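You operate a simulated robot arm through the tools that you are given. There is no shell and no other tool. Be economical: measure what you need, move in short steps, check, and stop when the job is done.

The job below is to be done with a simulated robot arm. You get a single attempt, and the scene is never put back.

TASK
Brush the salt crumbs off the purple tray and stand the resin cleaner bottle on it.
Fine: use the purple brush; rinse it in the softener-side basin and put it back.

Only the result counts: the job must be done as asked and must still hold three seconds after the hand-in. Knocking over, shifting, dropping, spilling or breaking anything else fails it.

THE ROBOT
A 7-joint arm with a two-finger parallel gripper, fixed in place. Base frame: the origin is at the foot of the arm, x ahead of it, y to its left, z up. Readings come in mm, rad, newtons and seconds.
With the tool pointing down near the work surface it reaches from about 220 to 740 mm from the base axis. Its first joint turns from -2.897 to 2.897 rad. Payload 1.57 kg.
The TCP is the grasp point between the finger pads, 30 mm short of the fingertips. In the tool frame z runs along the fingers and y along their closing line. The gripper opens to 110 mm. The fingers are 24 mm wide and 12 mm thick; the gripper's body (48 by 112 mm) begins 78 mm behind the TCP.
Orientation is that of the tool frame in the base frame, as a unit quaternion [x, y, z, w]. With the fingers straight down and closing along the base's y, the tool's x points along the base's -x, its y along +y and its z along -z.

THE INTERFACE
- The arm moves only by the tool arm_command. Its argument "steps" is a list of rows, each an object (a shift or turn left out is 0, a gripper value left out holds the last) with "rotation": the turn, a rotation vector about the base's x, y, z in units of 8 degrees (1.0 is 8 degrees), a list of three; "translation": the shift along the base's x, y, z in units of 25 mm (1.0 is 25 mm), a list of three; "hand": the closure in counts, from 0 (fully open) to 255 (shut). In form: [{"rotation": [wx, wy, wz], "translation": [dx, dy, dz], "hand": hand}, ...]. A call has 1 to 8 rows; each row shifts and turns the commanded pose from where the row before left it. A call with a number of a shift or a turn outside -1 to 1 is refused whole. Rows are played at 5 a second. More than 50 mm and 0.15 rad between two rows, or a gripper value outside its range, and nothing of the call is played. Where a pose cannot be reached the arm comes as near as it can. A force on the tool above 90 N (or 10 N above the force at the start of the call, whichever is more), or a blocked arm, ends the call early, and 0.2 s more pass. The fingers move at their own pace (about 45 mm/s each) and stop on an object; they squeeze with about 35 N. The grip force told is the motor's: it shows also when the fingers shut on nothing. Time passes only in rows, and 0.2 s behind the last, so rows that do not move let the fingers close. It gives the time, the measured TCP pose, the force on the tool (base axes), the opening and the grip force at its end, in the units of the frame above (readings bear some noise).
- Cameras (640 x 400 px; columns grow to the right, rows downward): "scene" is fixed at [49.8, -501.5, 1362.6]; the picture's right is [0.72, -0.69, 0.00], its down [-0.38, -0.39, -0.84] and it looks along [0.58, 0.61, -0.55] (base axes); focal length 357 px, centre (320, 200). "wrist" rides on the gripper at [-36, 0, -80] in the tool frame; the picture's right is [0.00, -1.00, 0.00], its down [0.97, 0.00, -0.24] and it looks along [0.24, 0.00, 0.97] (tool axes); focal length 218 px, centre (320, 200). There is no depth. A picture from a camera that has moved, and an enlarged one, comes with that camera's place and axes in the base frame and with its lens.
- grab_frame(camera): a new picture of that camera. No time passes.
- move_column(by): slides the trunk up (or, below 0, down) by that many mm; the arm rides with it, the base frame stays. It gives what a move gives, with no picture.
- zoom(camera, box): a new picture of the part [left, top, right, bottom] of that camera's present view, enlarged. No time passes.
- hand_in(): hands the job in; it is judged then, once.

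Work in short steps. Places have to be worked out from the pictures, the camera data and where the tool is seen: move nearer, look again, correct. Check each grasp and each placing, and mend what went wrong. You have 120 turns and 84 pictures in all, those below and enlarged ones among them. Open the gripper and draw the arm clear of the work before you hand the job in, unless the task says otherwise; then end with one line.

The tools are called after "Emit:" by a JSON object that holds its "name" and its "arguments". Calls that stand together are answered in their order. arm_command: Moves the arm, as the interface text tells. Its arguments: {"type":"object","properties":{"steps":{"type":"array","items":{"type":"object","properties":{"rotation":{"type":"array","items":{"type":"number"}},"translation":{"type":"array","items":{"type":"number"}},"hand":{"type":"number"}}}}},"required":["steps"]} The other tools are called the same way: move_column (by) slides the trunk up or down; grab_frame (camera) takes a picture; zoom (camera, box) takes an enlarged picture of a part of a camera's view; hand_in () hands the job in.

At the start:

```text
t: 0.0
tool_pos: [404.5, 382.2, 1130.9]
orientation: [0.0, 1.0, 0.0, 0.001]
ft_force: [-0.4, -0.3, -0.1]
grip_width: 110.2
finger_force: 0.0
trunk travel left (down, up): [-475.0, 115.0]
```

scene: 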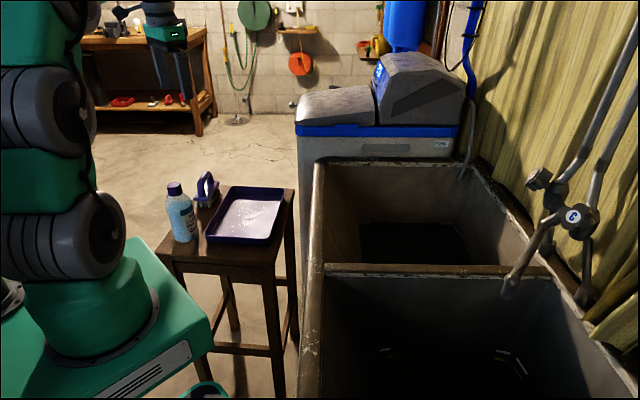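
wrist: 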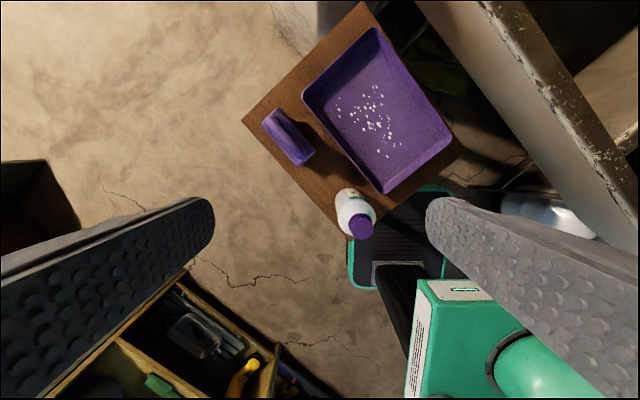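

I'll look at the scene more closely before moving: the stool items, and the basins.

Emit:
{"name": "zoom", "arguments": {"camera": "scene", "box": [140, 150, 300, 250]}}

Emit:
{"name": "zoom", "arguments": {"camera": "scene", "box": [290, 130, 610, 330]}}

Emit:
{"name": "zoom", "arguments": {"camera": "wrist", "box": [240, 0, 480, 250]}}

```text
4.00 times, centred on (220, 200) of scene
camera zoom: at [49.8, -501.5, 1362.6], right [0.72, -0.69, 0.0], down [-0.38, -0.39, -0.84], along [0.58, 0.61, -0.55], focal length 1427 px, centre (720, 200)
```

zoom: 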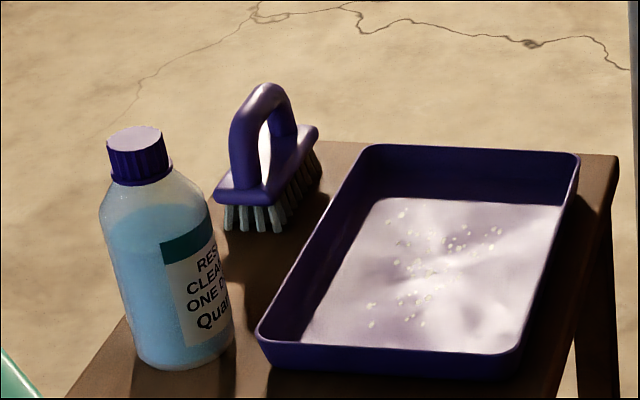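

```text
2.00 times, centred on (450, 230) of scene
camera zoom: at [49.8, -501.5, 1362.6], right [0.72, -0.69, 0.0], down [-0.38, -0.39, -0.84], along [0.58, 0.61, -0.55], focal length 714 px, centre (60, 140)
```

zoom: 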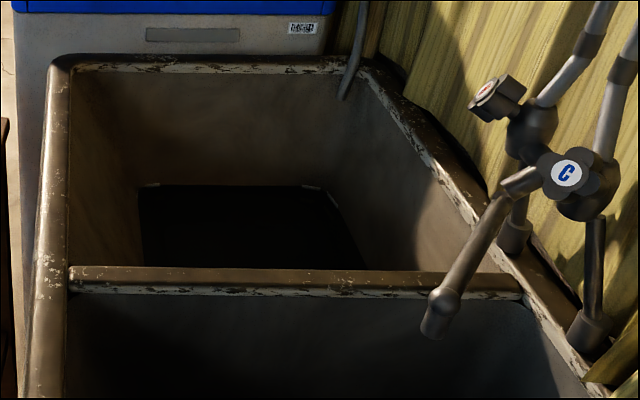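

```text
1.60 times, centred on (360, 125) of wrist
camera zoom: at [440.2, 381.7, 1211.6], right [0.0, -1.0, 0.0], down [-0.97, 0.0, 0.24], along [-0.24, 0.0, -0.97], focal length 349 px, centre (256, 320)
```

zoom: 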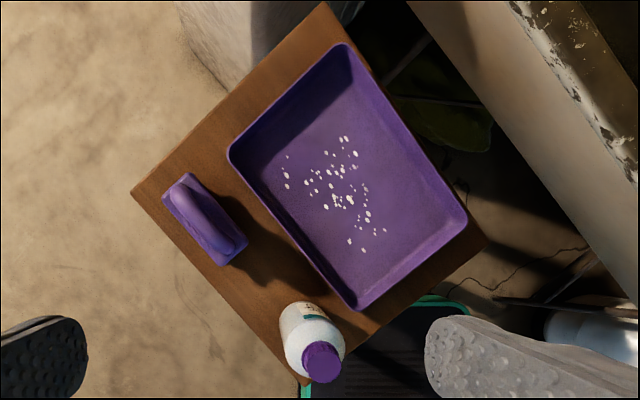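

The brush sits at about (458, 440) with its handle top near z≈835. The tray centre is near (491, 269) at a yaw of about 40.5°, and the bottle is near (322, 319) with its top at about 900. I'll move above the brush, turning the tool 41°.

Emit:
{"name": "arm_command", "arguments": {"steps": [{"rotation": [0, 0, 0.64], "translation": [0.27, 0.29, -0.9], "hand": 0}, {"rotation": [0, 0, 0.64], "translation": [0.27, 0.29, -0.9]}, {"rotation": [0, 0, 0.64], "translation": [0.27, 0.29, -0.9]}, {"rotation": [0, 0, 0.64], "translation": [0.27, 0.29, -0.9]}, {"rotation": [0, 0, 0.64], "translation": [0.27, 0.29, -0.9]}, {"rotation": [0, 0, 0.64], "translation": [0.27, 0.29, -0.9]}, {"rotation": [0, 0, 0.64], "translation": [0.27, 0.29, -0.9]}, {"rotation": [0, 0, 0.64], "translation": [0.27, 0.29, -0.9]}]}}

Emit:
{"name": "grab_frame", "arguments": {"camera": "wrist"}}

Emit:
{"name": "grab_frame", "arguments": {"camera": "scene"}}

```text
t: 1.8
tool_pos: [457.4, 439.0, 951.5]
orientation: [-0.351, 0.936, 0.0, 0.0]
ft_force: [-0.4, 0.2, 0.0]
grip_width: 110.1
finger_force: 0.1
trunk travel left (down, up): [-475.0, 115.0]
```

```text
78 pictures are left
camera wrist: at [484.7, 462.8, 1031.4], right [0.66, -0.75, 0.0], down [-0.73, -0.64, 0.24], along [-0.18, -0.16, -0.97], focal length 218 px, centre (320, 200)
```

wrist: 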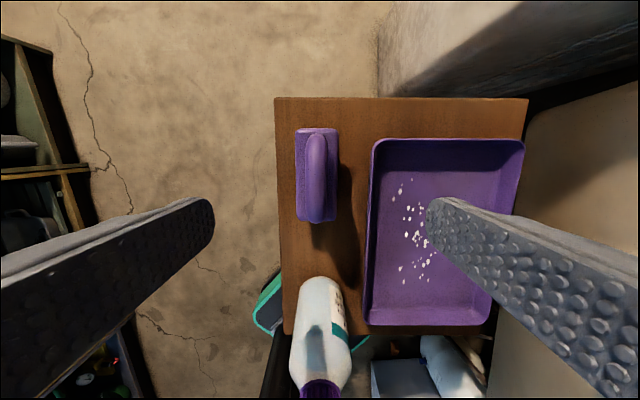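

```text
77 pictures are left
```

scene: 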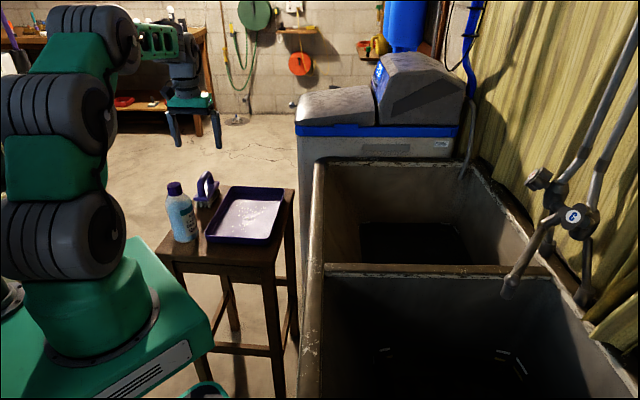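

The brush is nearly straight below the tool, about 5 mm off. I'll descend partway and look again.

Emit:
{"name": "arm_command", "arguments": {"steps": [{"translation": [0.03, 0.2, -1]}, {"translation": [0, 0, -1]}, {"translation": [0, 0, -1]}, {"translation": [0, 0, -1]}, {"translation": [0, 0, 0], "hand": 60}, {"translation": [0, 0, 0]}]}}

Emit:
{"name": "grab_frame", "arguments": {"camera": "wrist"}}

Emit:
{"name": "zoom", "arguments": {"camera": "scene", "box": [140, 125, 300, 225]}}

```text
t: 3.2
tool_pos: [459.9, 446.7, 851.1]
orientation: [-0.35, 0.937, -0.001, 0.0]
ft_force: [0.4, -0.4, 1.0]
grip_width: 84.3
finger_force: 0.1
trunk travel left (down, up): [-475.0, 115.0]
```

```text
76 pictures are left
camera wrist: at [486.1, 470.7, 930.8], right [0.66, -0.75, 0.0], down [-0.73, -0.64, 0.24], along [-0.18, -0.16, -0.97], focal length 218 px, centre (320, 200)
```

wrist: 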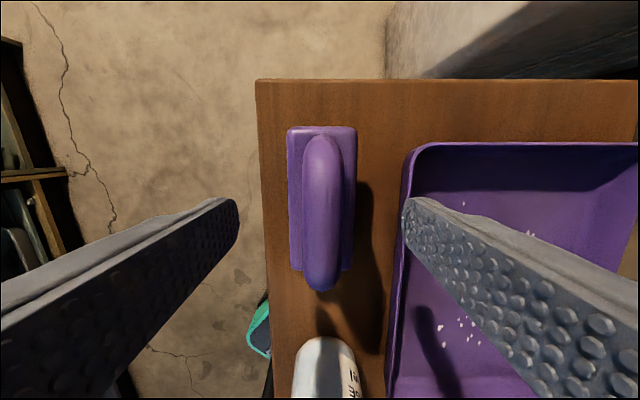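

```text
4.00 times, centred on (220, 175) of scene
camera zoom: at [49.8, -501.5, 1362.6], right [0.72, -0.69, 0.0], down [-0.38, -0.39, -0.84], along [0.58, 0.61, -0.55], focal length 1427 px, centre (720, 300)
```

zoom: 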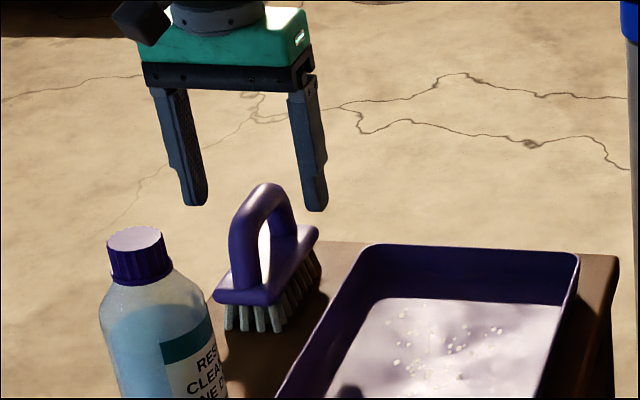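

The brush is centred on the tool. I'll lower about 29 mm so the pads span the handle bar, then close.

Emit:
{"name": "arm_command", "arguments": {"steps": [{"translation": [0, 0, -0.6]}, {"translation": [0, 0, -0.6]}, {"translation": [0, 0, 0], "hand": 255}, {"translation": [0, 0, 0]}, {"translation": [0, 0, 0]}, {"translation": [0, 0, 0]}, {"translation": [0, 0, 0]}]}}

Emit:
{"name": "grab_frame", "arguments": {"camera": "wrist"}}

Emit:
{"name": "zoom", "arguments": {"camera": "scene", "box": [140, 125, 300, 225]}}

```text
t: 4.8
tool_pos: [458.3, 444.8, 821.6]
orientation: [-0.351, 0.936, 0.001, 0.0]
ft_force: [0.4, -0.4, -0.1]
grip_width: 21.3
finger_force: 25.1
trunk travel left (down, up): [-475.0, 115.0]
```

```text
74 pictures are left
camera wrist: at [485.6, 468.8, 901.8], right [0.66, -0.75, 0.0], down [-0.73, -0.64, 0.24], along [-0.18, -0.16, -0.97], focal length 218 px, centre (320, 200)
```

wrist: 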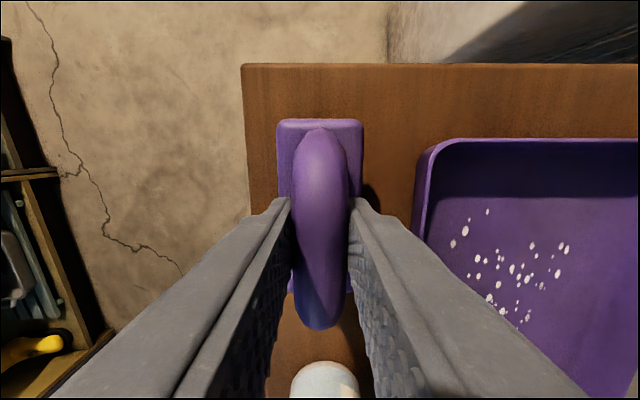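

```text
4.00 times, centred on (220, 175) of scene
camera zoom: at [49.8, -501.5, 1362.6], right [0.72, -0.69, 0.0], down [-0.38, -0.39, -0.84], along [0.58, 0.61, -0.55], focal length 1427 px, centre (720, 300)
```

zoom: 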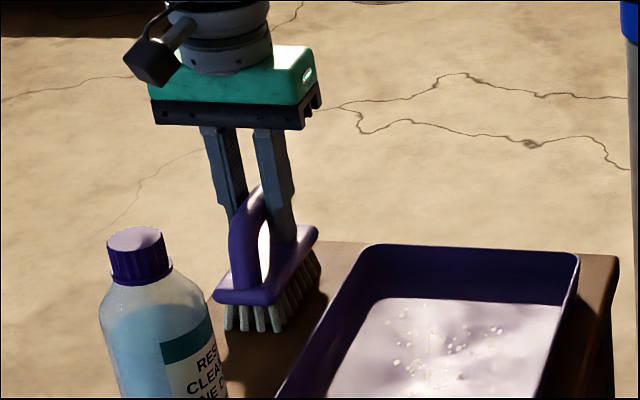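

The grasp is good at a width of 21 mm. The brush's home is TCP (458.5, 445, 821.5). I'll lift and carry it over the tray.

Emit:
{"name": "arm_command", "arguments": {"steps": [{"translation": [0, 0, 1]}, {"translation": [0, 0, 1]}, {"translation": [0, 0, 1]}, {"translation": [0, -1, 0]}, {"translation": [0, -1, 0]}, {"translation": [0, -1, 0]}, {"translation": [0, -1, 0]}, {"translation": [0.14, -1, 0]}]}}

Emit:
{"name": "grab_frame", "arguments": {"camera": "wrist"}}

Emit:
{"name": "zoom", "arguments": {"camera": "scene", "box": [140, 125, 300, 250]}}

```text
t: 6.6
tool_pos: [463.3, 317.2, 896.0]
orientation: [-0.35, 0.937, 0.0, 0.0]
ft_force: [-0.1, 0.9, -0.7]
grip_width: 0.0
finger_force: 21.1
trunk travel left (down, up): [-475.0, 115.0]
```

```text
72 pictures are left
camera wrist: at [489.8, 341.1, 976.6], right [0.66, -0.75, 0.0], down [-0.73, -0.64, 0.24], along [-0.18, -0.16, -0.97], focal length 218 px, centre (320, 200)
```

wrist: 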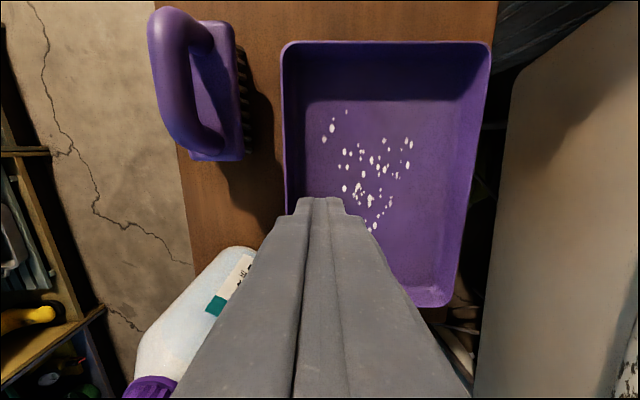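

```text
3.20 times, centred on (220, 188) of scene
camera zoom: at [49.8, -501.5, 1362.6], right [0.72, -0.69, 0.0], down [-0.38, -0.39, -0.84], along [0.58, 0.61, -0.55], focal length 1142 px, centre (640, 240)
```

zoom: 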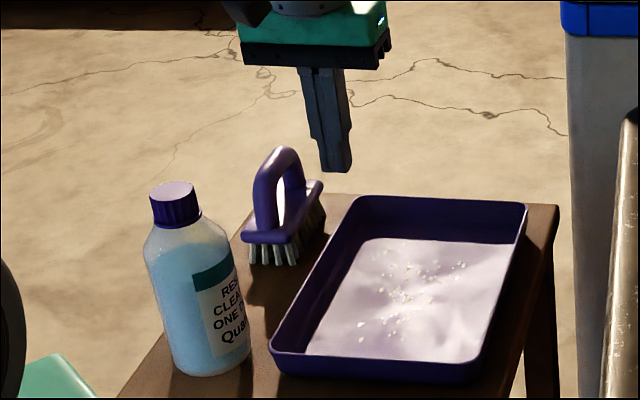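

The brush slipped out of the grip and is still standing near its place, possibly shifted a little. I'll open the gripper and go back above it for a look.

Emit:
{"name": "arm_command", "arguments": {"steps": [{"translation": [0, 0.5, 1], "hand": 60}, {"translation": [0, 1, 0.5]}, {"translation": [0, 1, 0]}, {"translation": [0, 1, 0]}, {"translation": [-0.1, 1, 0]}, {"translation": [0, 0.5, 0]}, {"translation": [0, 0, 0]}]}}

Emit:
{"name": "grab_frame", "arguments": {"camera": "wrist"}}

Emit:
{"name": "zoom", "arguments": {"camera": "scene", "box": [180, 155, 244, 195]}}

```text
t: 8.2
tool_pos: [462.2, 443.9, 934.3]
orientation: [-0.35, 0.937, 0.0, 0.0]
ft_force: [-0.1, 0.0, 0.0]
grip_width: 84.2
finger_force: 0.1
trunk travel left (down, up): [-475.0, 115.0]
```

```text
70 pictures are left
camera wrist: at [488.0, 468.2, 1014.4], right [0.66, -0.75, 0.0], down [-0.73, -0.64, 0.24], along [-0.18, -0.16, -0.97], focal length 218 px, centre (320, 200)
```

wrist: 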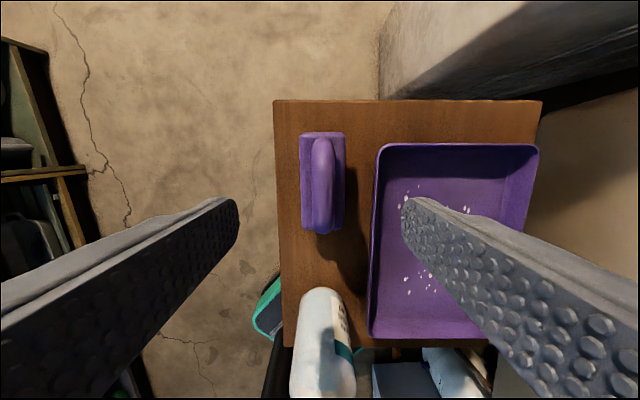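

```text
10.00 times, centred on (212, 175) of scene
camera zoom: at [49.8, -501.5, 1362.6], right [0.72, -0.69, 0.0], down [-0.38, -0.39, -0.84], along [0.58, 0.61, -0.55], focal length 3569 px, centre (1400, 450)
```

zoom: 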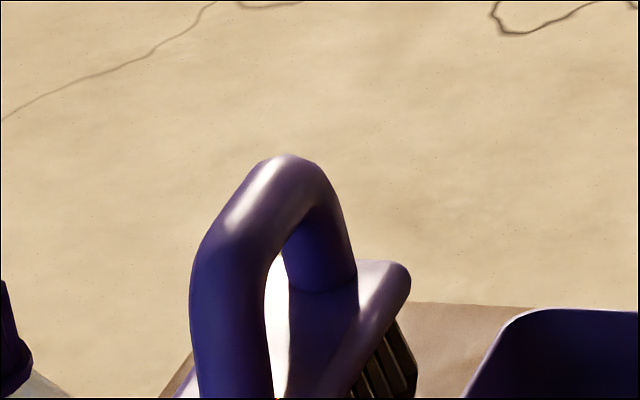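

The brush is upright and has shifted about 3 mm towards the tray. I'll grip deeper at TCP z≈813, give the fingers more time, then lift gently and check.

Emit:
{"name": "arm_command", "arguments": {"steps": [{"translation": [0, -0.1, -1]}, {"translation": [0, 0, -1]}, {"translation": [0, 0, -1]}, {"translation": [0, 0, -1]}, {"translation": [0, 0, -0.5]}, {"translation": [0, 0, -0.35]}, {"translation": [0, 0, 0]}]}}

Emit:
{"name": "arm_command", "arguments": {"steps": [{"translation": [0, 0, 0], "hand": 255}, {"translation": [0, 0, 0]}, {"translation": [0, 0, 0]}, {"translation": [0, 0, 0]}, {"translation": [0, 0, 0]}, {"translation": [0, 0, 0]}, {"translation": [0, 0, 0]}, {"translation": [0, 0, 0]}]}}

Emit:
{"name": "arm_command", "arguments": {"steps": [{"translation": [0, 0, 0.1]}, {"translation": [0, 0, 0.1]}, {"translation": [0, 0, 0.2]}, {"translation": [0, 0, 0.2]}, {"translation": [0, 0, 0.2]}, {"translation": [0, 0, 0]}]}}

Emit:
{"name": "zoom", "arguments": {"camera": "scene", "box": [140, 125, 300, 225]}}

```text
t: 9.8
tool_pos: [461.8, 442.7, 812.5]
orientation: [-0.35, 0.937, 0.0, 0.0]
ft_force: [0.6, -0.1, -0.5]
grip_width: 84.2
finger_force: 0.1
trunk travel left (down, up): [-475.0, 115.0]
```

```text
t: 11.6
tool_pos: [460.6, 442.2, 812.2]
orientation: [-0.35, 0.937, 0.0, 0.001]
ft_force: [0.0, -1.2, 0.8]
grip_width: 21.1
finger_force: 34.7
trunk travel left (down, up): [-475.0, 115.0]
```

```text
t: 13.0
tool_pos: [462.1, 441.7, 832.5]
orientation: [-0.351, 0.936, 0.0, 0.0]
ft_force: [-0.5, -0.2, -1.0]
grip_width: 21.1
finger_force: 34.2
trunk travel left (down, up): [-475.0, 115.0]
```

```text
4.00 times, centred on (220, 175) of scene
camera zoom: at [49.8, -501.5, 1362.6], right [0.72, -0.69, 0.0], down [-0.38, -0.39, -0.84], along [0.58, 0.61, -0.55], focal length 1427 px, centre (720, 300)
```

zoom: 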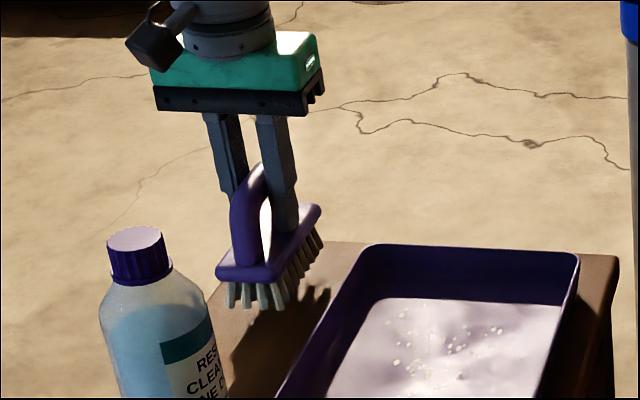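

The brush is held firmly, with its bristle bottom at TCP−72. I'll raise it above the rim and carry it over the tray at moderate speed.

Emit:
{"name": "arm_command", "arguments": {"steps": [{"translation": [0, 0, 0.5]}, {"translation": [0, 0, 0.7]}, {"translation": [0, 0, 0.7]}, {"translation": [0, -0.5, 0.3]}, {"translation": [0, -0.8, 0]}, {"translation": [0, -0.8, 0]}, {"translation": [0, -0.8, 0]}, {"translation": [0, -0.8, 0]}]}}

Emit:
{"name": "arm_command", "arguments": {"steps": [{"translation": [0, -0.8, 0]}, {"translation": [0, -0.8, 0]}, {"translation": [0, -0.3, 0]}, {"translation": [0, 0, 0]}]}}

Emit:
{"name": "grab_frame", "arguments": {"camera": "wrist"}}

Emit:
{"name": "zoom", "arguments": {"camera": "scene", "box": [140, 145, 300, 245]}}

```text
t: 14.8
tool_pos: [460.2, 347.4, 887.4]
orientation: [-0.351, 0.936, 0.0, 0.0]
ft_force: [-0.4, -0.6, -1.8]
grip_width: 20.9
finger_force: 34.2
trunk travel left (down, up): [-475.0, 115.0]
```

```text
t: 15.8
tool_pos: [460.9, 303.1, 887.5]
orientation: [-0.351, 0.937, 0.0, 0.001]
ft_force: [-0.2, 0.2, -1.4]
grip_width: 20.8
finger_force: 34.4
trunk travel left (down, up): [-475.0, 115.0]
```

```text
67 pictures are left
camera wrist: at [487.4, 326.6, 966.5], right [0.66, -0.75, 0.0], down [-0.73, -0.64, 0.24], along [-0.18, -0.16, -0.97], focal length 218 px, centre (320, 200)
```

wrist: 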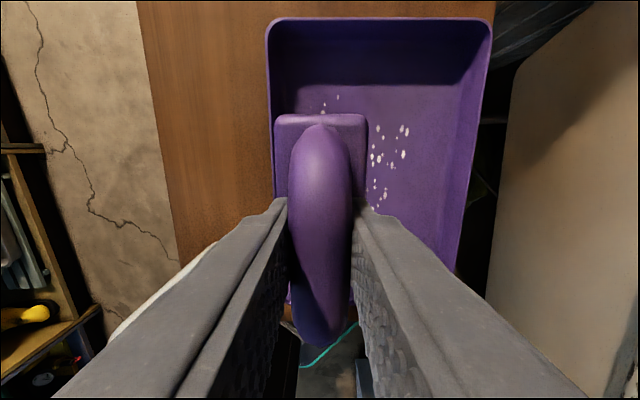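

```text
4.00 times, centred on (220, 195) of scene
camera zoom: at [49.8, -501.5, 1362.6], right [0.72, -0.69, 0.0], down [-0.38, -0.39, -0.84], along [0.58, 0.61, -0.55], focal length 1427 px, centre (720, 220)
```

zoom: 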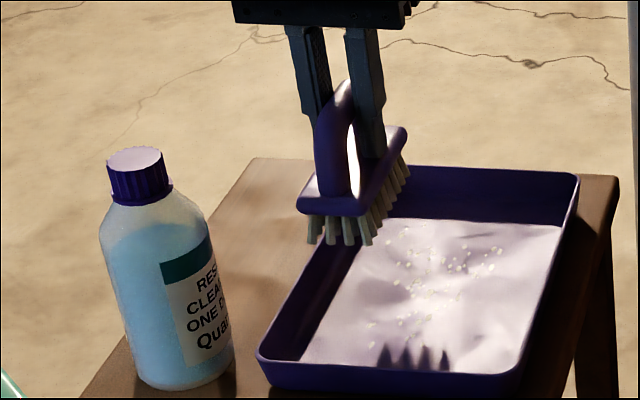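

The brush is inside the tray outline, with about 10 mm of wall clearance. I'll descend until the bristles lightly touch the floor.

Emit:
{"name": "arm_command", "arguments": {"steps": [{"translation": [0, 0, -0.8]}, {"translation": [0, 0, -0.8]}, {"translation": [0, 0, -0.6]}, {"translation": [0, 0, -0.24]}, {"translation": [0, 0, 0]}]}}

Emit:
{"name": "arm_command", "arguments": {"steps": [{"translation": [0, 0, -0.08]}, {"translation": [0, 0, -0.08]}, {"translation": [0, 0, 0]}]}}

Emit:
{"name": "zoom", "arguments": {"camera": "scene", "box": [180, 155, 308, 235]}}

```text
t: 17.0
tool_pos: [461.2, 300.8, 826.7]
orientation: [-0.351, 0.936, 0.0, 0.0]
ft_force: [0.0, -0.5, -1.1]
grip_width: 21.2
finger_force: 34.0
trunk travel left (down, up): [-475.0, 115.0]
```

```text
t: 17.8
tool_pos: [460.7, 302.0, 822.4]
orientation: [-0.35, 0.937, 0.0, 0.0]
ft_force: [-0.2, 0.2, -1.0]
grip_width: 21.1
finger_force: 34.7
trunk travel left (down, up): [-475.0, 115.0]
```

```text
5.00 times, centred on (244, 195) of scene
camera zoom: at [49.8, -501.5, 1362.6], right [0.72, -0.69, 0.0], down [-0.38, -0.39, -0.84], along [0.58, 0.61, -0.55], focal length 1784 px, centre (700, 225)
```

zoom: 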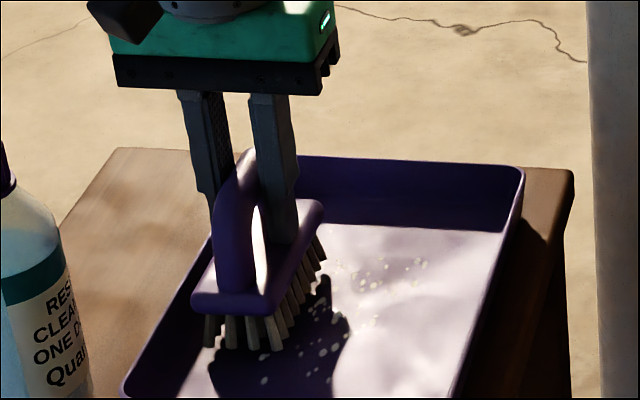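

Still no contact. I'll keep going down in small steps.

Emit:
{"name": "arm_command", "arguments": {"steps": [{"translation": [0, 0, -0.08]}, {"translation": [0, 0, -0.06]}, {"translation": [0, 0, 0]}]}}

Emit:
{"name": "arm_command", "arguments": {"steps": [{"translation": [0, 0, -0.06]}, {"translation": [0, 0, 0]}]}}

```text
t: 18.6
tool_pos: [461.0, 300.7, 819.1]
orientation: [-0.35, 0.937, 0.0, -0.001]
ft_force: [-0.4, 0.2, -1.6]
grip_width: 21.2
finger_force: 34.3
trunk travel left (down, up): [-475.0, 115.0]
```

```text
t: 19.2
tool_pos: [462.4, 301.3, 817.1]
orientation: [-0.35, 0.937, -0.001, 0.0]
ft_force: [0.5, -0.5, -1.8]
grip_width: 20.9
finger_force: 34.4
trunk travel left (down, up): [-475.0, 115.0]
```

Emit:
{"name": "arm_command", "arguments": {"steps": [{"translation": [0, 0, -0.06]}, {"translation": [0, 0, 0]}]}}

Emit:
{"name": "zoom", "arguments": {"camera": "scene", "box": [196, 170, 276, 220]}}

```text
t: 19.8
tool_pos: [461.2, 301.4, 817.5]
orientation: [-0.35, 0.937, 0.001, 0.002]
ft_force: [0.7, -1.2, 4.9]
grip_width: 21.1
finger_force: 34.6
trunk travel left (down, up): [-475.0, 115.0]
```

```text
8.00 times, centred on (236, 195) of scene
camera zoom: at [49.8, -501.5, 1362.6], right [0.72, -0.69, 0.0], down [-0.38, -0.39, -0.84], along [0.58, 0.61, -0.55], focal length 2855 px, centre (992, 240)
```

zoom: 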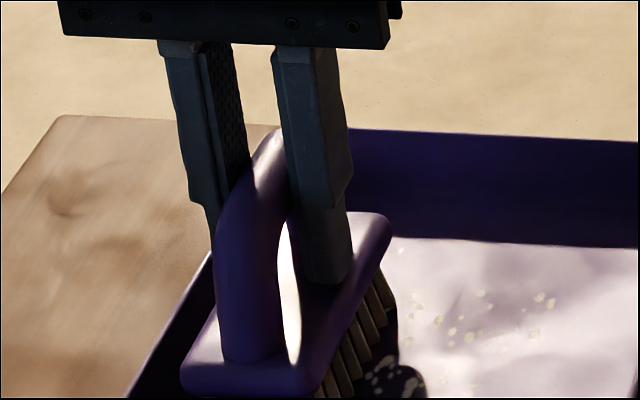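

Light contact at z≈817, about 6 N. I'll make a slow stroke across the tray's width, at about 12 mm per row.

Emit:
{"name": "arm_command", "arguments": {"steps": [{"translation": [0.314, -0.362, 0.02]}, {"translation": [0.314, -0.362, 0]}, {"translation": [0.314, -0.362, 0]}, {"translation": [0.314, -0.362, 0]}, {"translation": [0.314, -0.362, 0]}, {"translation": [0.314, -0.362, 0]}, {"translation": [0.314, -0.362, 0]}, {"translation": [0, 0, 0]}]}}

Emit:
{"name": "grab_frame", "arguments": {"camera": "wrist"}}

Emit:
{"name": "zoom", "arguments": {"camera": "scene", "box": [180, 165, 308, 245]}}

```text
t: 21.6
tool_pos: [518.0, 239.2, 815.8]
orientation: [-0.35, 0.937, 0.001, 0.0]
ft_force: [-1.5, 1.0, 7.4]
grip_width: 20.9
finger_force: 34.4
trunk travel left (down, up): [-475.0, 115.0]
```

```text
63 pictures are left
camera wrist: at [542.6, 262.8, 896.8], right [0.66, -0.75, 0.0], down [-0.73, -0.64, 0.24], along [-0.18, -0.16, -0.97], focal length 218 px, centre (320, 200)
```

wrist: 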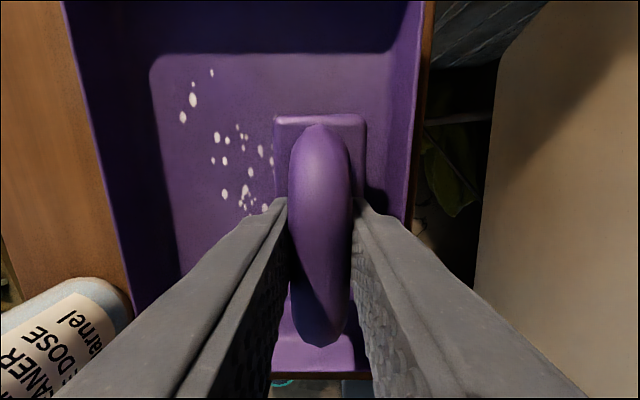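

```text
5.00 times, centred on (244, 205) of scene
camera zoom: at [49.8, -501.5, 1362.6], right [0.72, -0.69, 0.0], down [-0.38, -0.39, -0.84], along [0.58, 0.61, -0.55], focal length 1784 px, centre (700, 175)
```

zoom: 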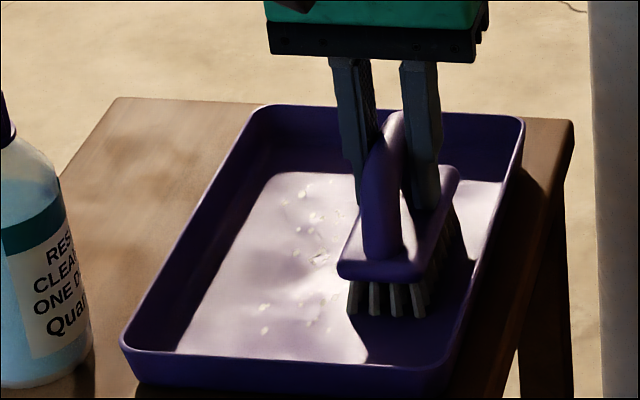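

Some crumbs remain behind the brush. I'll stroke back, then move aside to see what one double pass changed.

Emit:
{"name": "arm_command", "arguments": {"steps": [{"translation": [-0.314, 0.362, 0]}, {"translation": [-0.314, 0.362, 0]}, {"translation": [-0.314, 0.362, 0]}, {"translation": [-0.314, 0.362, 0]}, {"translation": [-0.314, 0.362, 0]}, {"translation": [-0.314, 0.362, 0]}, {"translation": [-0.314, 0.362, 0]}, {"translation": [0, 0, 0]}]}}

Emit:
{"name": "zoom", "arguments": {"camera": "wrist", "box": [240, 0, 560, 200]}}

Emit:
{"name": "zoom", "arguments": {"camera": "scene", "box": [180, 165, 308, 245]}}

```text
t: 23.4
tool_pos: [461.3, 302.6, 816.3]
orientation: [-0.35, 0.937, -0.001, 0.0]
ft_force: [-0.4, -1.1, 5.0]
grip_width: 21.0
finger_force: 34.5
trunk travel left (down, up): [-475.0, 115.0]
```

```text
2.00 times, centred on (400, 100) of wrist
camera zoom: at [487.7, 327.2, 896.7], right [0.66, -0.75, 0.0], down [-0.73, -0.64, 0.24], along [-0.18, -0.16, -0.97], focal length 436 px, centre (160, 400)
```

zoom: 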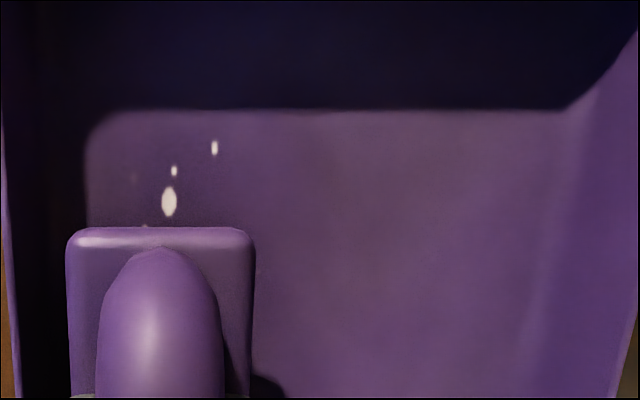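

```text
5.00 times, centred on (244, 205) of scene
camera zoom: at [49.8, -501.5, 1362.6], right [0.72, -0.69, 0.0], down [-0.38, -0.39, -0.84], along [0.58, 0.61, -0.55], focal length 1784 px, centre (700, 175)
```

zoom: 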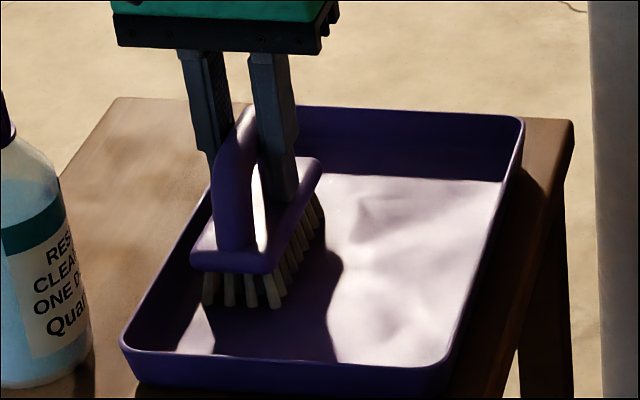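

The crumbs vanish as the bristles pass over them. A few are left at the far end, so I'll shift 45 mm that way and stroke there and back.

Emit:
{"name": "arm_command", "arguments": {"steps": [{"translation": [0.453, 0.393, 0]}, {"translation": [0.453, 0.393, 0]}, {"translation": [0.453, 0.393, 0]}, {"translation": [0.314, -0.362, 0]}, {"translation": [0.314, -0.362, 0]}, {"translation": [0.314, -0.362, 0]}, {"translation": [0.314, -0.362, 0]}, {"translation": [0, 0, 0]}]}}

Emit:
{"name": "arm_command", "arguments": {"steps": [{"translation": [0.314, -0.362, 0]}, {"translation": [0.314, -0.362, 0]}, {"translation": [0.314, -0.362, 0]}, {"translation": [0, 0, 0]}, {"translation": [-0.314, 0.362, 0]}, {"translation": [-0.314, 0.362, 0]}, {"translation": [-0.314, 0.362, 0]}]}}

Emit:
{"name": "arm_command", "arguments": {"steps": [{"translation": [-0.314, 0.362, 0]}, {"translation": [-0.314, 0.362, 0]}, {"translation": [-0.314, 0.362, 0]}, {"translation": [-0.314, 0.362, 0]}, {"translation": [0, 0, 0]}]}}

Emit:
{"name": "zoom", "arguments": {"camera": "scene", "box": [180, 165, 308, 245]}}

```text
t: 25.2
tool_pos: [526.2, 295.2, 817.6]
orientation: [-0.35, 0.937, 0.0, 0.002]
ft_force: [-2.1, 3.7, 16.4]
grip_width: 21.1
finger_force: 34.6
trunk travel left (down, up): [-475.0, 115.0]
```

```text
t: 26.8
tool_pos: [525.4, 295.3, 816.6]
orientation: [-0.35, 0.937, 0.0, -0.001]
ft_force: [0.5, -1.8, 3.7]
grip_width: 21.2
finger_force: 34.6
trunk travel left (down, up): [-475.0, 115.0]
```

```text
t: 28.0
tool_pos: [494.8, 331.2, 817.1]
orientation: [-0.35, 0.937, 0.0, 0.0]
ft_force: [0.2, -1.0, -1.3]
grip_width: 21.1
finger_force: 34.4
trunk travel left (down, up): [-475.0, 115.0]
```

```text
5.00 times, centred on (244, 205) of scene
camera zoom: at [49.8, -501.5, 1362.6], right [0.72, -0.69, 0.0], down [-0.38, -0.39, -0.84], along [0.58, 0.61, -0.55], focal length 1784 px, centre (700, 175)
```

zoom: 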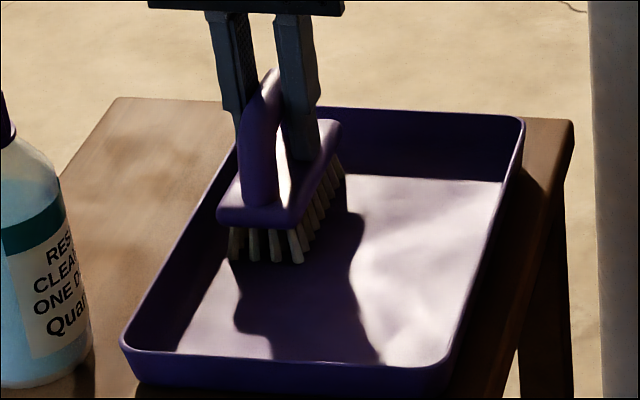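

The far end looks clean and the tray hasn't moved. Next is the near end: slide 90 mm back, then stroke across.

Emit:
{"name": "arm_command", "arguments": {"steps": [{"translation": [-0.453, -0.393, 0]}, {"translation": [-0.453, -0.393, 0]}, {"translation": [-0.453, -0.393, 0]}, {"translation": [-0.453, -0.393, 0]}, {"translation": [-0.453, -0.393, 0]}, {"translation": [-0.453, -0.393, 0]}, {"translation": [0, 0, -0.02]}, {"translation": [0, 0, 0]}]}}

Emit:
{"name": "arm_command", "arguments": {"steps": [{"translation": [0.314, -0.362, 0]}, {"translation": [0.314, -0.362, 0]}, {"translation": [0.314, -0.362, 0]}, {"translation": [0.314, -0.362, 0]}, {"translation": [0.314, -0.362, 0]}, {"translation": [0.314, -0.362, 0]}, {"translation": [0.314, -0.362, 0]}, {"translation": [0, 0, 0]}]}}

Emit:
{"name": "arm_command", "arguments": {"steps": [{"translation": [-0.314, 0.362, 0]}, {"translation": [-0.314, 0.362, 0]}, {"translation": [-0.314, 0.362, 0]}, {"translation": [-0.314, 0.362, 0]}, {"translation": [-0.314, 0.362, 0]}, {"translation": [-0.314, 0.362, 0]}, {"translation": [-0.314, 0.362, 0]}, {"translation": [0, 0, 0]}]}}

```text
t: 29.8
tool_pos: [427.7, 272.3, 816.5]
orientation: [-0.351, 0.936, 0.0, 0.0]
ft_force: [-1.7, -3.1, 10.1]
grip_width: 21.0
finger_force: 34.8
trunk travel left (down, up): [-475.0, 115.0]
```

```text
t: 31.6
tool_pos: [481.4, 207.9, 816.5]
orientation: [-0.35, 0.937, 0.0, 0.0]
ft_force: [-0.9, 0.3, 5.0]
grip_width: 21.2
finger_force: 34.1
trunk travel left (down, up): [-475.0, 115.0]
```

```text
t: 33.4
tool_pos: [426.8, 272.4, 815.1]
orientation: [-0.35, 0.937, 0.0, 0.0]
ft_force: [0.9, -1.0, 4.1]
grip_width: 20.8
finger_force: 34.6
trunk travel left (down, up): [-475.0, 115.0]
```

Both ends and the middle have now been brushed twice. I'll lift straight up about 90 mm and inspect the tray.

Emit:
{"name": "arm_command", "arguments": {"steps": [{"translation": [0, 0, 0.4]}, {"translation": [0, 0, 0.8]}, {"translation": [0, 0, 0.8]}, {"translation": [0, 0, 0.8]}, {"translation": [0, 0, 0.8]}, {"translation": [0, 0, 0]}]}}

Emit:
{"name": "zoom", "arguments": {"camera": "wrist", "box": [200, 0, 520, 200]}}

Emit:
{"name": "zoom", "arguments": {"camera": "scene", "box": [180, 165, 308, 245]}}

```text
t: 34.8
tool_pos: [425.6, 272.8, 906.8]
orientation: [-0.35, 0.937, 0.0, -0.001]
ft_force: [0.0, 0.2, -2.3]
grip_width: 20.9
finger_force: 34.3
trunk travel left (down, up): [-475.0, 115.0]
```

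```text
2.00 times, centred on (360, 100) of wrist
camera zoom: at [453.2, 296.7, 986.5], right [0.66, -0.75, 0.0], down [-0.73, -0.64, 0.24], along [-0.18, -0.16, -0.97], focal length 436 px, centre (240, 400)
```

zoom: 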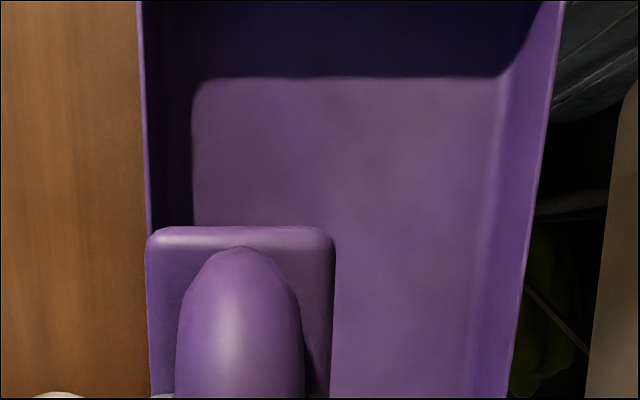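

```text
5.00 times, centred on (244, 205) of scene
camera zoom: at [49.8, -501.5, 1362.6], right [0.72, -0.69, 0.0], down [-0.38, -0.39, -0.84], along [0.58, 0.61, -0.55], focal length 1784 px, centre (700, 175)
```

zoom: 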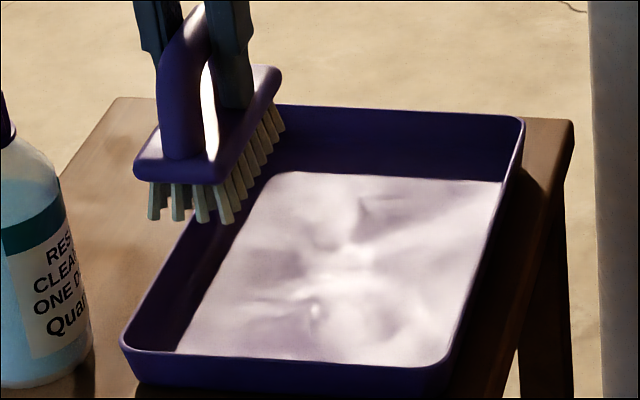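

The tray looks clean, apart from one bright spot worth checking. I'll rise and move towards the sink, so the wrist camera can view both the tray and the basin.

Emit:
{"name": "arm_command", "arguments": {"steps": [{"translation": [0.5, -0.3, 1]}, {"translation": [0.8, -0.6, 1]}, {"translation": [0.8, -0.8, 1]}, {"translation": [0.8, -0.8, 0.8]}, {"translation": [0.8, -0.8, 0.8]}, {"translation": [0, 0, 0]}]}}

Emit:
{"name": "grab_frame", "arguments": {"camera": "wrist"}}

Emit:
{"name": "zoom", "arguments": {"camera": "scene", "box": [212, 190, 276, 230]}}

```text
t: 36.2
tool_pos: [520.9, 191.3, 1021.7]
orientation: [-0.351, 0.936, 0.0, 0.0]
ft_force: [-0.2, -0.3, -1.1]
grip_width: 21.1
finger_force: 34.0
trunk travel left (down, up): [-475.0, 115.0]
```

```text
56 pictures are left
camera wrist: at [546.9, 215.5, 1101.6], right [0.66, -0.75, 0.0], down [-0.73, -0.64, 0.24], along [-0.18, -0.16, -0.97], focal length 218 px, centre (320, 200)
```

wrist: 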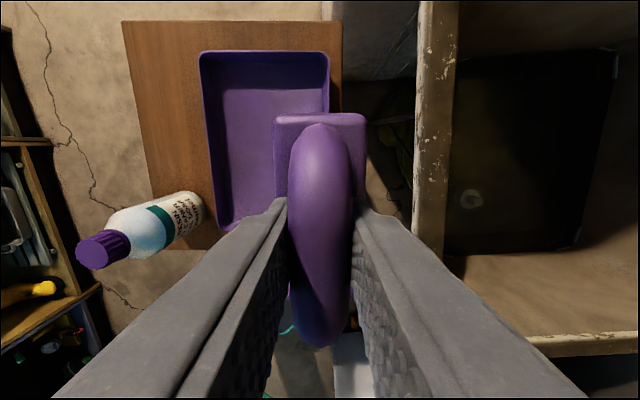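

```text
10.00 times, centred on (244, 210) of scene
camera zoom: at [49.8, -501.5, 1362.6], right [0.72, -0.69, 0.0], down [-0.38, -0.39, -0.84], along [0.58, 0.61, -0.55], focal length 3569 px, centre (1080, 100)
```

zoom: 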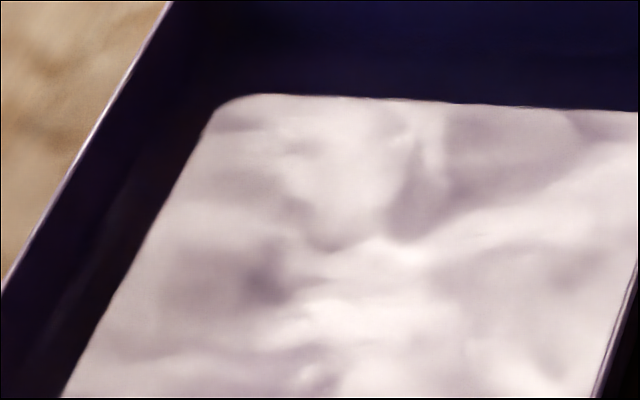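

The tray is clean. The softener-side basin is beyond its near rim, at z≈835. I'll move the arm over that basin to look inside.

Emit:
{"name": "arm_command", "arguments": {"steps": [{"translation": [0.4, -0.6, 0]}, {"translation": [0.5, -0.9, 0]}, {"translation": [0.5, -0.9, 0]}, {"translation": [0.5, -0.9, 0]}, {"translation": [0.5, -0.9, 0]}, {"translation": [0.5, -0.9, 0]}, {"translation": [0.4, -0.9, 0]}, {"translation": [0, 0, 0]}]}}

Emit:
{"name": "grab_frame", "arguments": {"camera": "wrist"}}

Emit:
{"name": "grab_frame", "arguments": {"camera": "scene"}}

```text
t: 38.0
tool_pos: [601.3, 40.4, 1018.2]
orientation: [-0.35, 0.937, 0.0, 0.0]
ft_force: [-0.4, 0.6, -2.1]
grip_width: 21.0
finger_force: 34.8
trunk travel left (down, up): [-475.0, 115.0]
```

```text
54 pictures are left
camera wrist: at [628.2, 63.8, 1099.4], right [0.66, -0.75, 0.0], down [-0.73, -0.64, 0.24], along [-0.18, -0.16, -0.97], focal length 218 px, centre (320, 200)
```

wrist: 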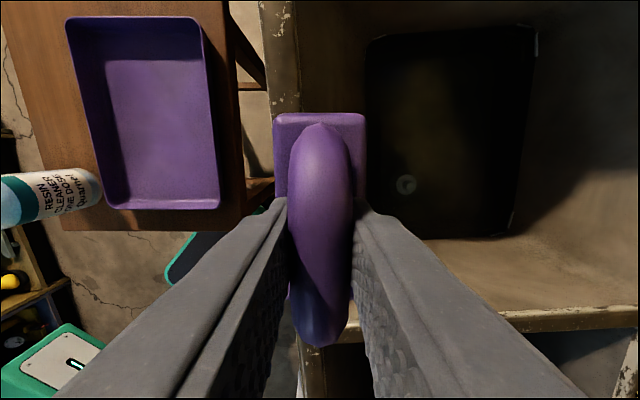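

```text
53 pictures are left
```

scene: 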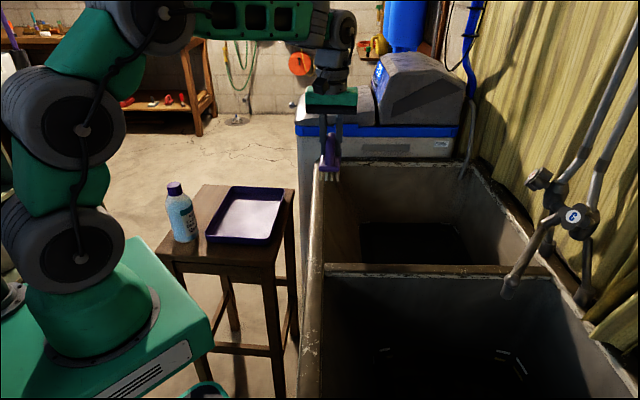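

The dark rectangle in the basin triangulates to z≈618, and it could be water or the basin floor. I'll zoom in to tell which.

Emit:
{"name": "zoom", "arguments": {"camera": "wrist", "box": [350, 10, 590, 260]}}

Emit:
{"name": "zoom", "arguments": {"camera": "scene", "box": [320, 190, 500, 300]}}

Emit:
{"name": "zoom", "arguments": {"camera": "scene", "box": [310, 280, 600, 400]}}

```text
1.60 times, centred on (470, 135) of wrist
camera zoom: at [628.2, 63.8, 1099.4], right [0.66, -0.75, 0.0], down [-0.73, -0.64, 0.24], along [-0.18, -0.16, -0.97], focal length 349 px, centre (80, 304)
```

zoom: 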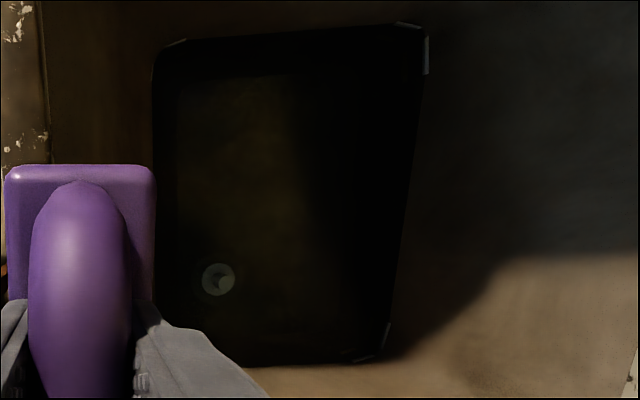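

```text
3.56 times, centred on (410, 245) of scene
camera zoom: at [49.8, -501.5, 1362.6], right [0.72, -0.69, 0.0], down [-0.38, -0.39, -0.84], along [0.58, 0.61, -0.55], focal length 1269 px, centre (0, 40)
```

zoom: 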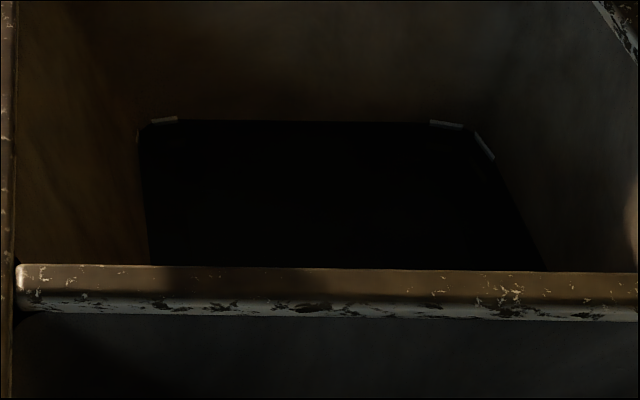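

```text
2.21 times, centred on (455, 340) of scene
camera zoom: at [49.8, -501.5, 1362.6], right [0.72, -0.69, 0.0], down [-0.38, -0.39, -0.84], along [0.58, 0.61, -0.55], focal length 788 px, centre (22, -109)
```

zoom: 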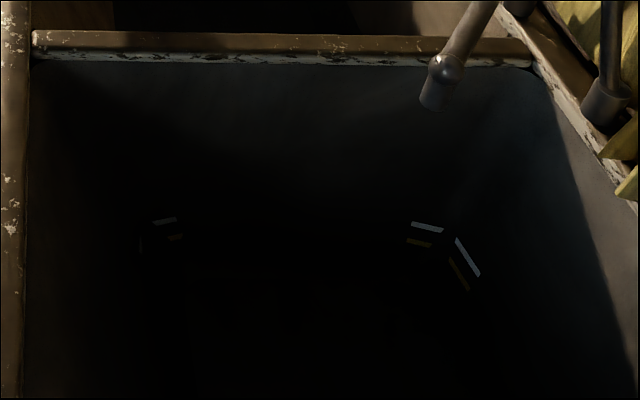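

The dark surface is water at z≈618: the drain and an inner floor show beneath it. I'll go to about (624, −140), well inside that basin, and then descend in stages.

Emit:
{"name": "arm_command", "arguments": {"steps": [{"translation": [0.1, -0.6, 0]}, {"translation": [0.13, -1, 0]}, {"translation": [0.13, -1, 0]}, {"translation": [0.13, -1, 0]}, {"translation": [0.13, -1, 0]}, {"translation": [0.13, -1, 0]}, {"translation": [0.13, -1, 0]}, {"translation": [0.03, -0.6, 0]}]}}

Emit:
{"name": "arm_command", "arguments": {"steps": [{"translation": [0, 0, -0.8]}, {"translation": [0, 0, -1]}, {"translation": [0, 0, -1]}, {"translation": [0, 0, -1]}, {"translation": [0, 0, -1]}, {"translation": [0, 0, -0.5]}, {"translation": [0, 0, 0]}]}}

Emit:
{"name": "grab_frame", "arguments": {"camera": "wrist"}}

Emit:
{"name": "grab_frame", "arguments": {"camera": "scene"}}

```text
t: 39.8
tool_pos: [625.9, -138.3, 1020.6]
orientation: [-0.35, 0.937, -0.001, 0.0]
ft_force: [0.0, 0.3, -1.4]
grip_width: 21.1
finger_force: 33.9
trunk travel left (down, up): [-475.0, 115.0]
```

```text
t: 41.4
tool_pos: [625.3, -141.1, 887.6]
orientation: [-0.35, 0.937, 0.0, 0.0]
ft_force: [0.9, -0.5, -1.6]
grip_width: 20.7
finger_force: 34.4
trunk travel left (down, up): [-475.0, 115.0]
```

```text
49 pictures are left
camera wrist: at [652.1, -116.9, 967.6], right [0.66, -0.75, 0.0], down [-0.73, -0.64, 0.24], along [-0.18, -0.16, -0.97], focal length 218 px, centre (320, 200)
```

wrist: 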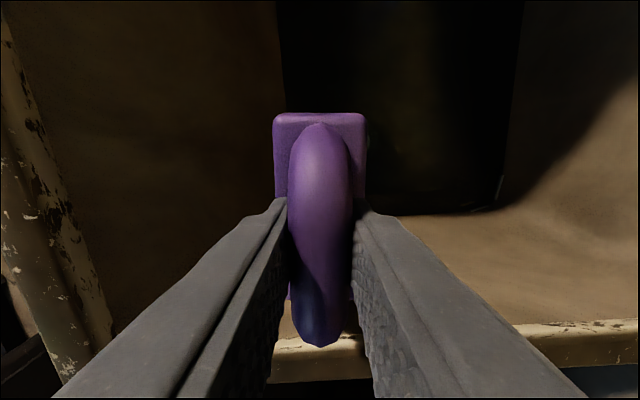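

```text
48 pictures are left
```

scene: 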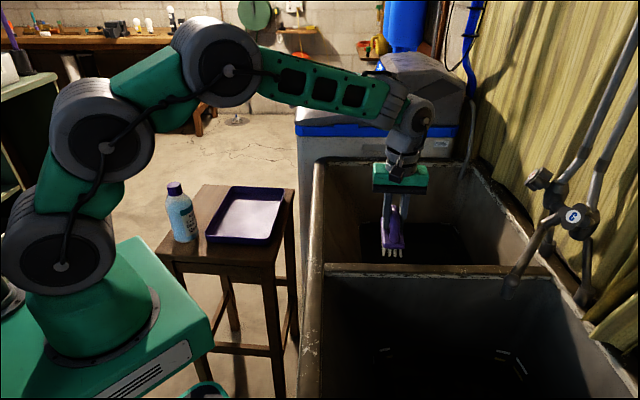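

The brush sits over the water, with about 20–30 mm of margin to the near and left edges. I'll shift slightly inward and descend to about 700.

Emit:
{"name": "arm_command", "arguments": {"steps": [{"translation": [0.6, 0.05, 0]}, {"translation": [0.5, 0.05, -0.6]}, {"translation": [0, 0, -1]}, {"translation": [0, 0, -1]}, {"translation": [0, 0, -1]}, {"translation": [0, 0, -1]}, {"translation": [0, 0, -1]}, {"translation": [0, 0, -1]}]}}

Emit:
{"name": "arm_command", "arguments": {"steps": [{"translation": [0, 0, -0.5]}, {"translation": [0, 0, -0.5]}, {"translation": [0, 0, 0]}]}}

Emit:
{"name": "grab_frame", "arguments": {"camera": "wrist"}}

Emit:
{"name": "grab_frame", "arguments": {"camera": "scene"}}

```text
t: 43.2
tool_pos: [651.7, -137.7, 722.9]
orientation: [-0.351, 0.937, 0.0, 0.0]
ft_force: [-0.6, -0.1, -1.2]
grip_width: 21.0
finger_force: 33.7
trunk travel left (down, up): [-475.0, 115.0]
```

```text
t: 44.0
tool_pos: [649.9, -139.0, 699.4]
orientation: [-0.35, 0.937, 0.0, 0.0]
ft_force: [0.1, 0.8, -1.0]
grip_width: 20.8
finger_force: 34.3
trunk travel left (down, up): [-475.0, 115.0]
```

```text
47 pictures are left
camera wrist: at [677.4, -114.7, 779.6], right [0.66, -0.75, 0.0], down [-0.73, -0.64, 0.24], along [-0.18, -0.16, -0.97], focal length 218 px, centre (320, 200)
```

wrist: 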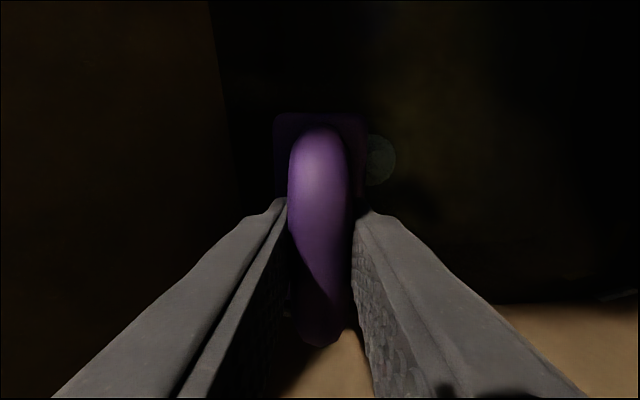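

```text
46 pictures are left
```

scene: 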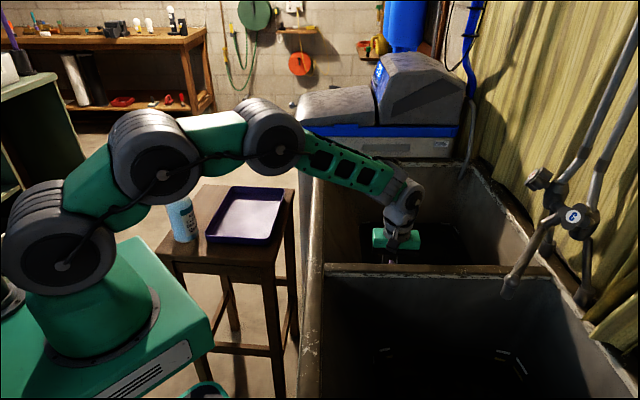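

No contact yet. I'll lower slowly to immerse the bristles, watching the force.

Emit:
{"name": "arm_command", "arguments": {"steps": [{"translation": [0, 0, -0.4]}, {"translation": [0, 0, -0.4]}, {"translation": [0, 0, -0.4]}, {"translation": [0, 0, -0.4]}, {"translation": [0, 0, 0]}]}}

Emit:
{"name": "zoom", "arguments": {"camera": "wrist", "box": [200, 60, 520, 260]}}

Emit:
{"name": "zoom", "arguments": {"camera": "scene", "box": [320, 170, 480, 270]}}

```text
t: 45.2
tool_pos: [652.9, -137.8, 657.9]
orientation: [-0.35, 0.937, 0.0, 0.0]
ft_force: [-0.2, -0.7, -2.0]
grip_width: 21.0
finger_force: 34.6
trunk travel left (down, up): [-475.0, 115.0]
```

```text
2.00 times, centred on (360, 160) of wrist
camera zoom: at [679.9, -113.7, 739.1], right [0.66, -0.75, 0.0], down [-0.73, -0.64, 0.24], along [-0.18, -0.16, -0.97], focal length 436 px, centre (240, 280)
```

zoom: 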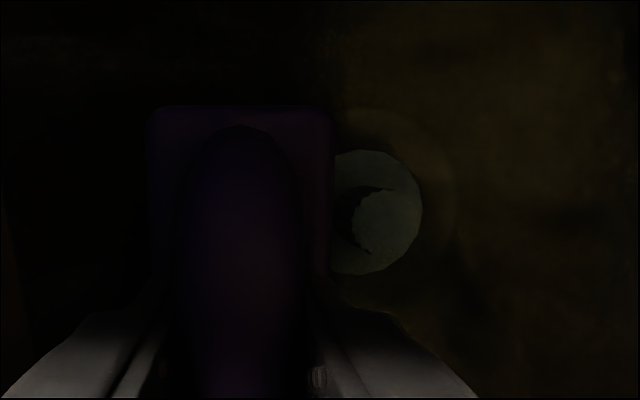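

```text
4.00 times, centred on (400, 220) of scene
camera zoom: at [49.8, -501.5, 1362.6], right [0.72, -0.69, 0.0], down [-0.38, -0.39, -0.84], along [0.58, 0.61, -0.55], focal length 1427 px, centre (0, 120)
```

zoom: 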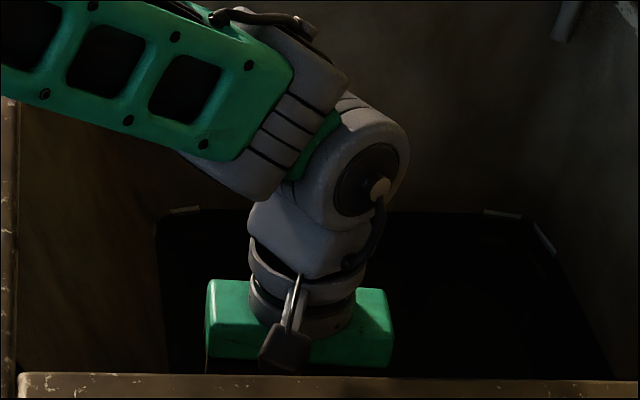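

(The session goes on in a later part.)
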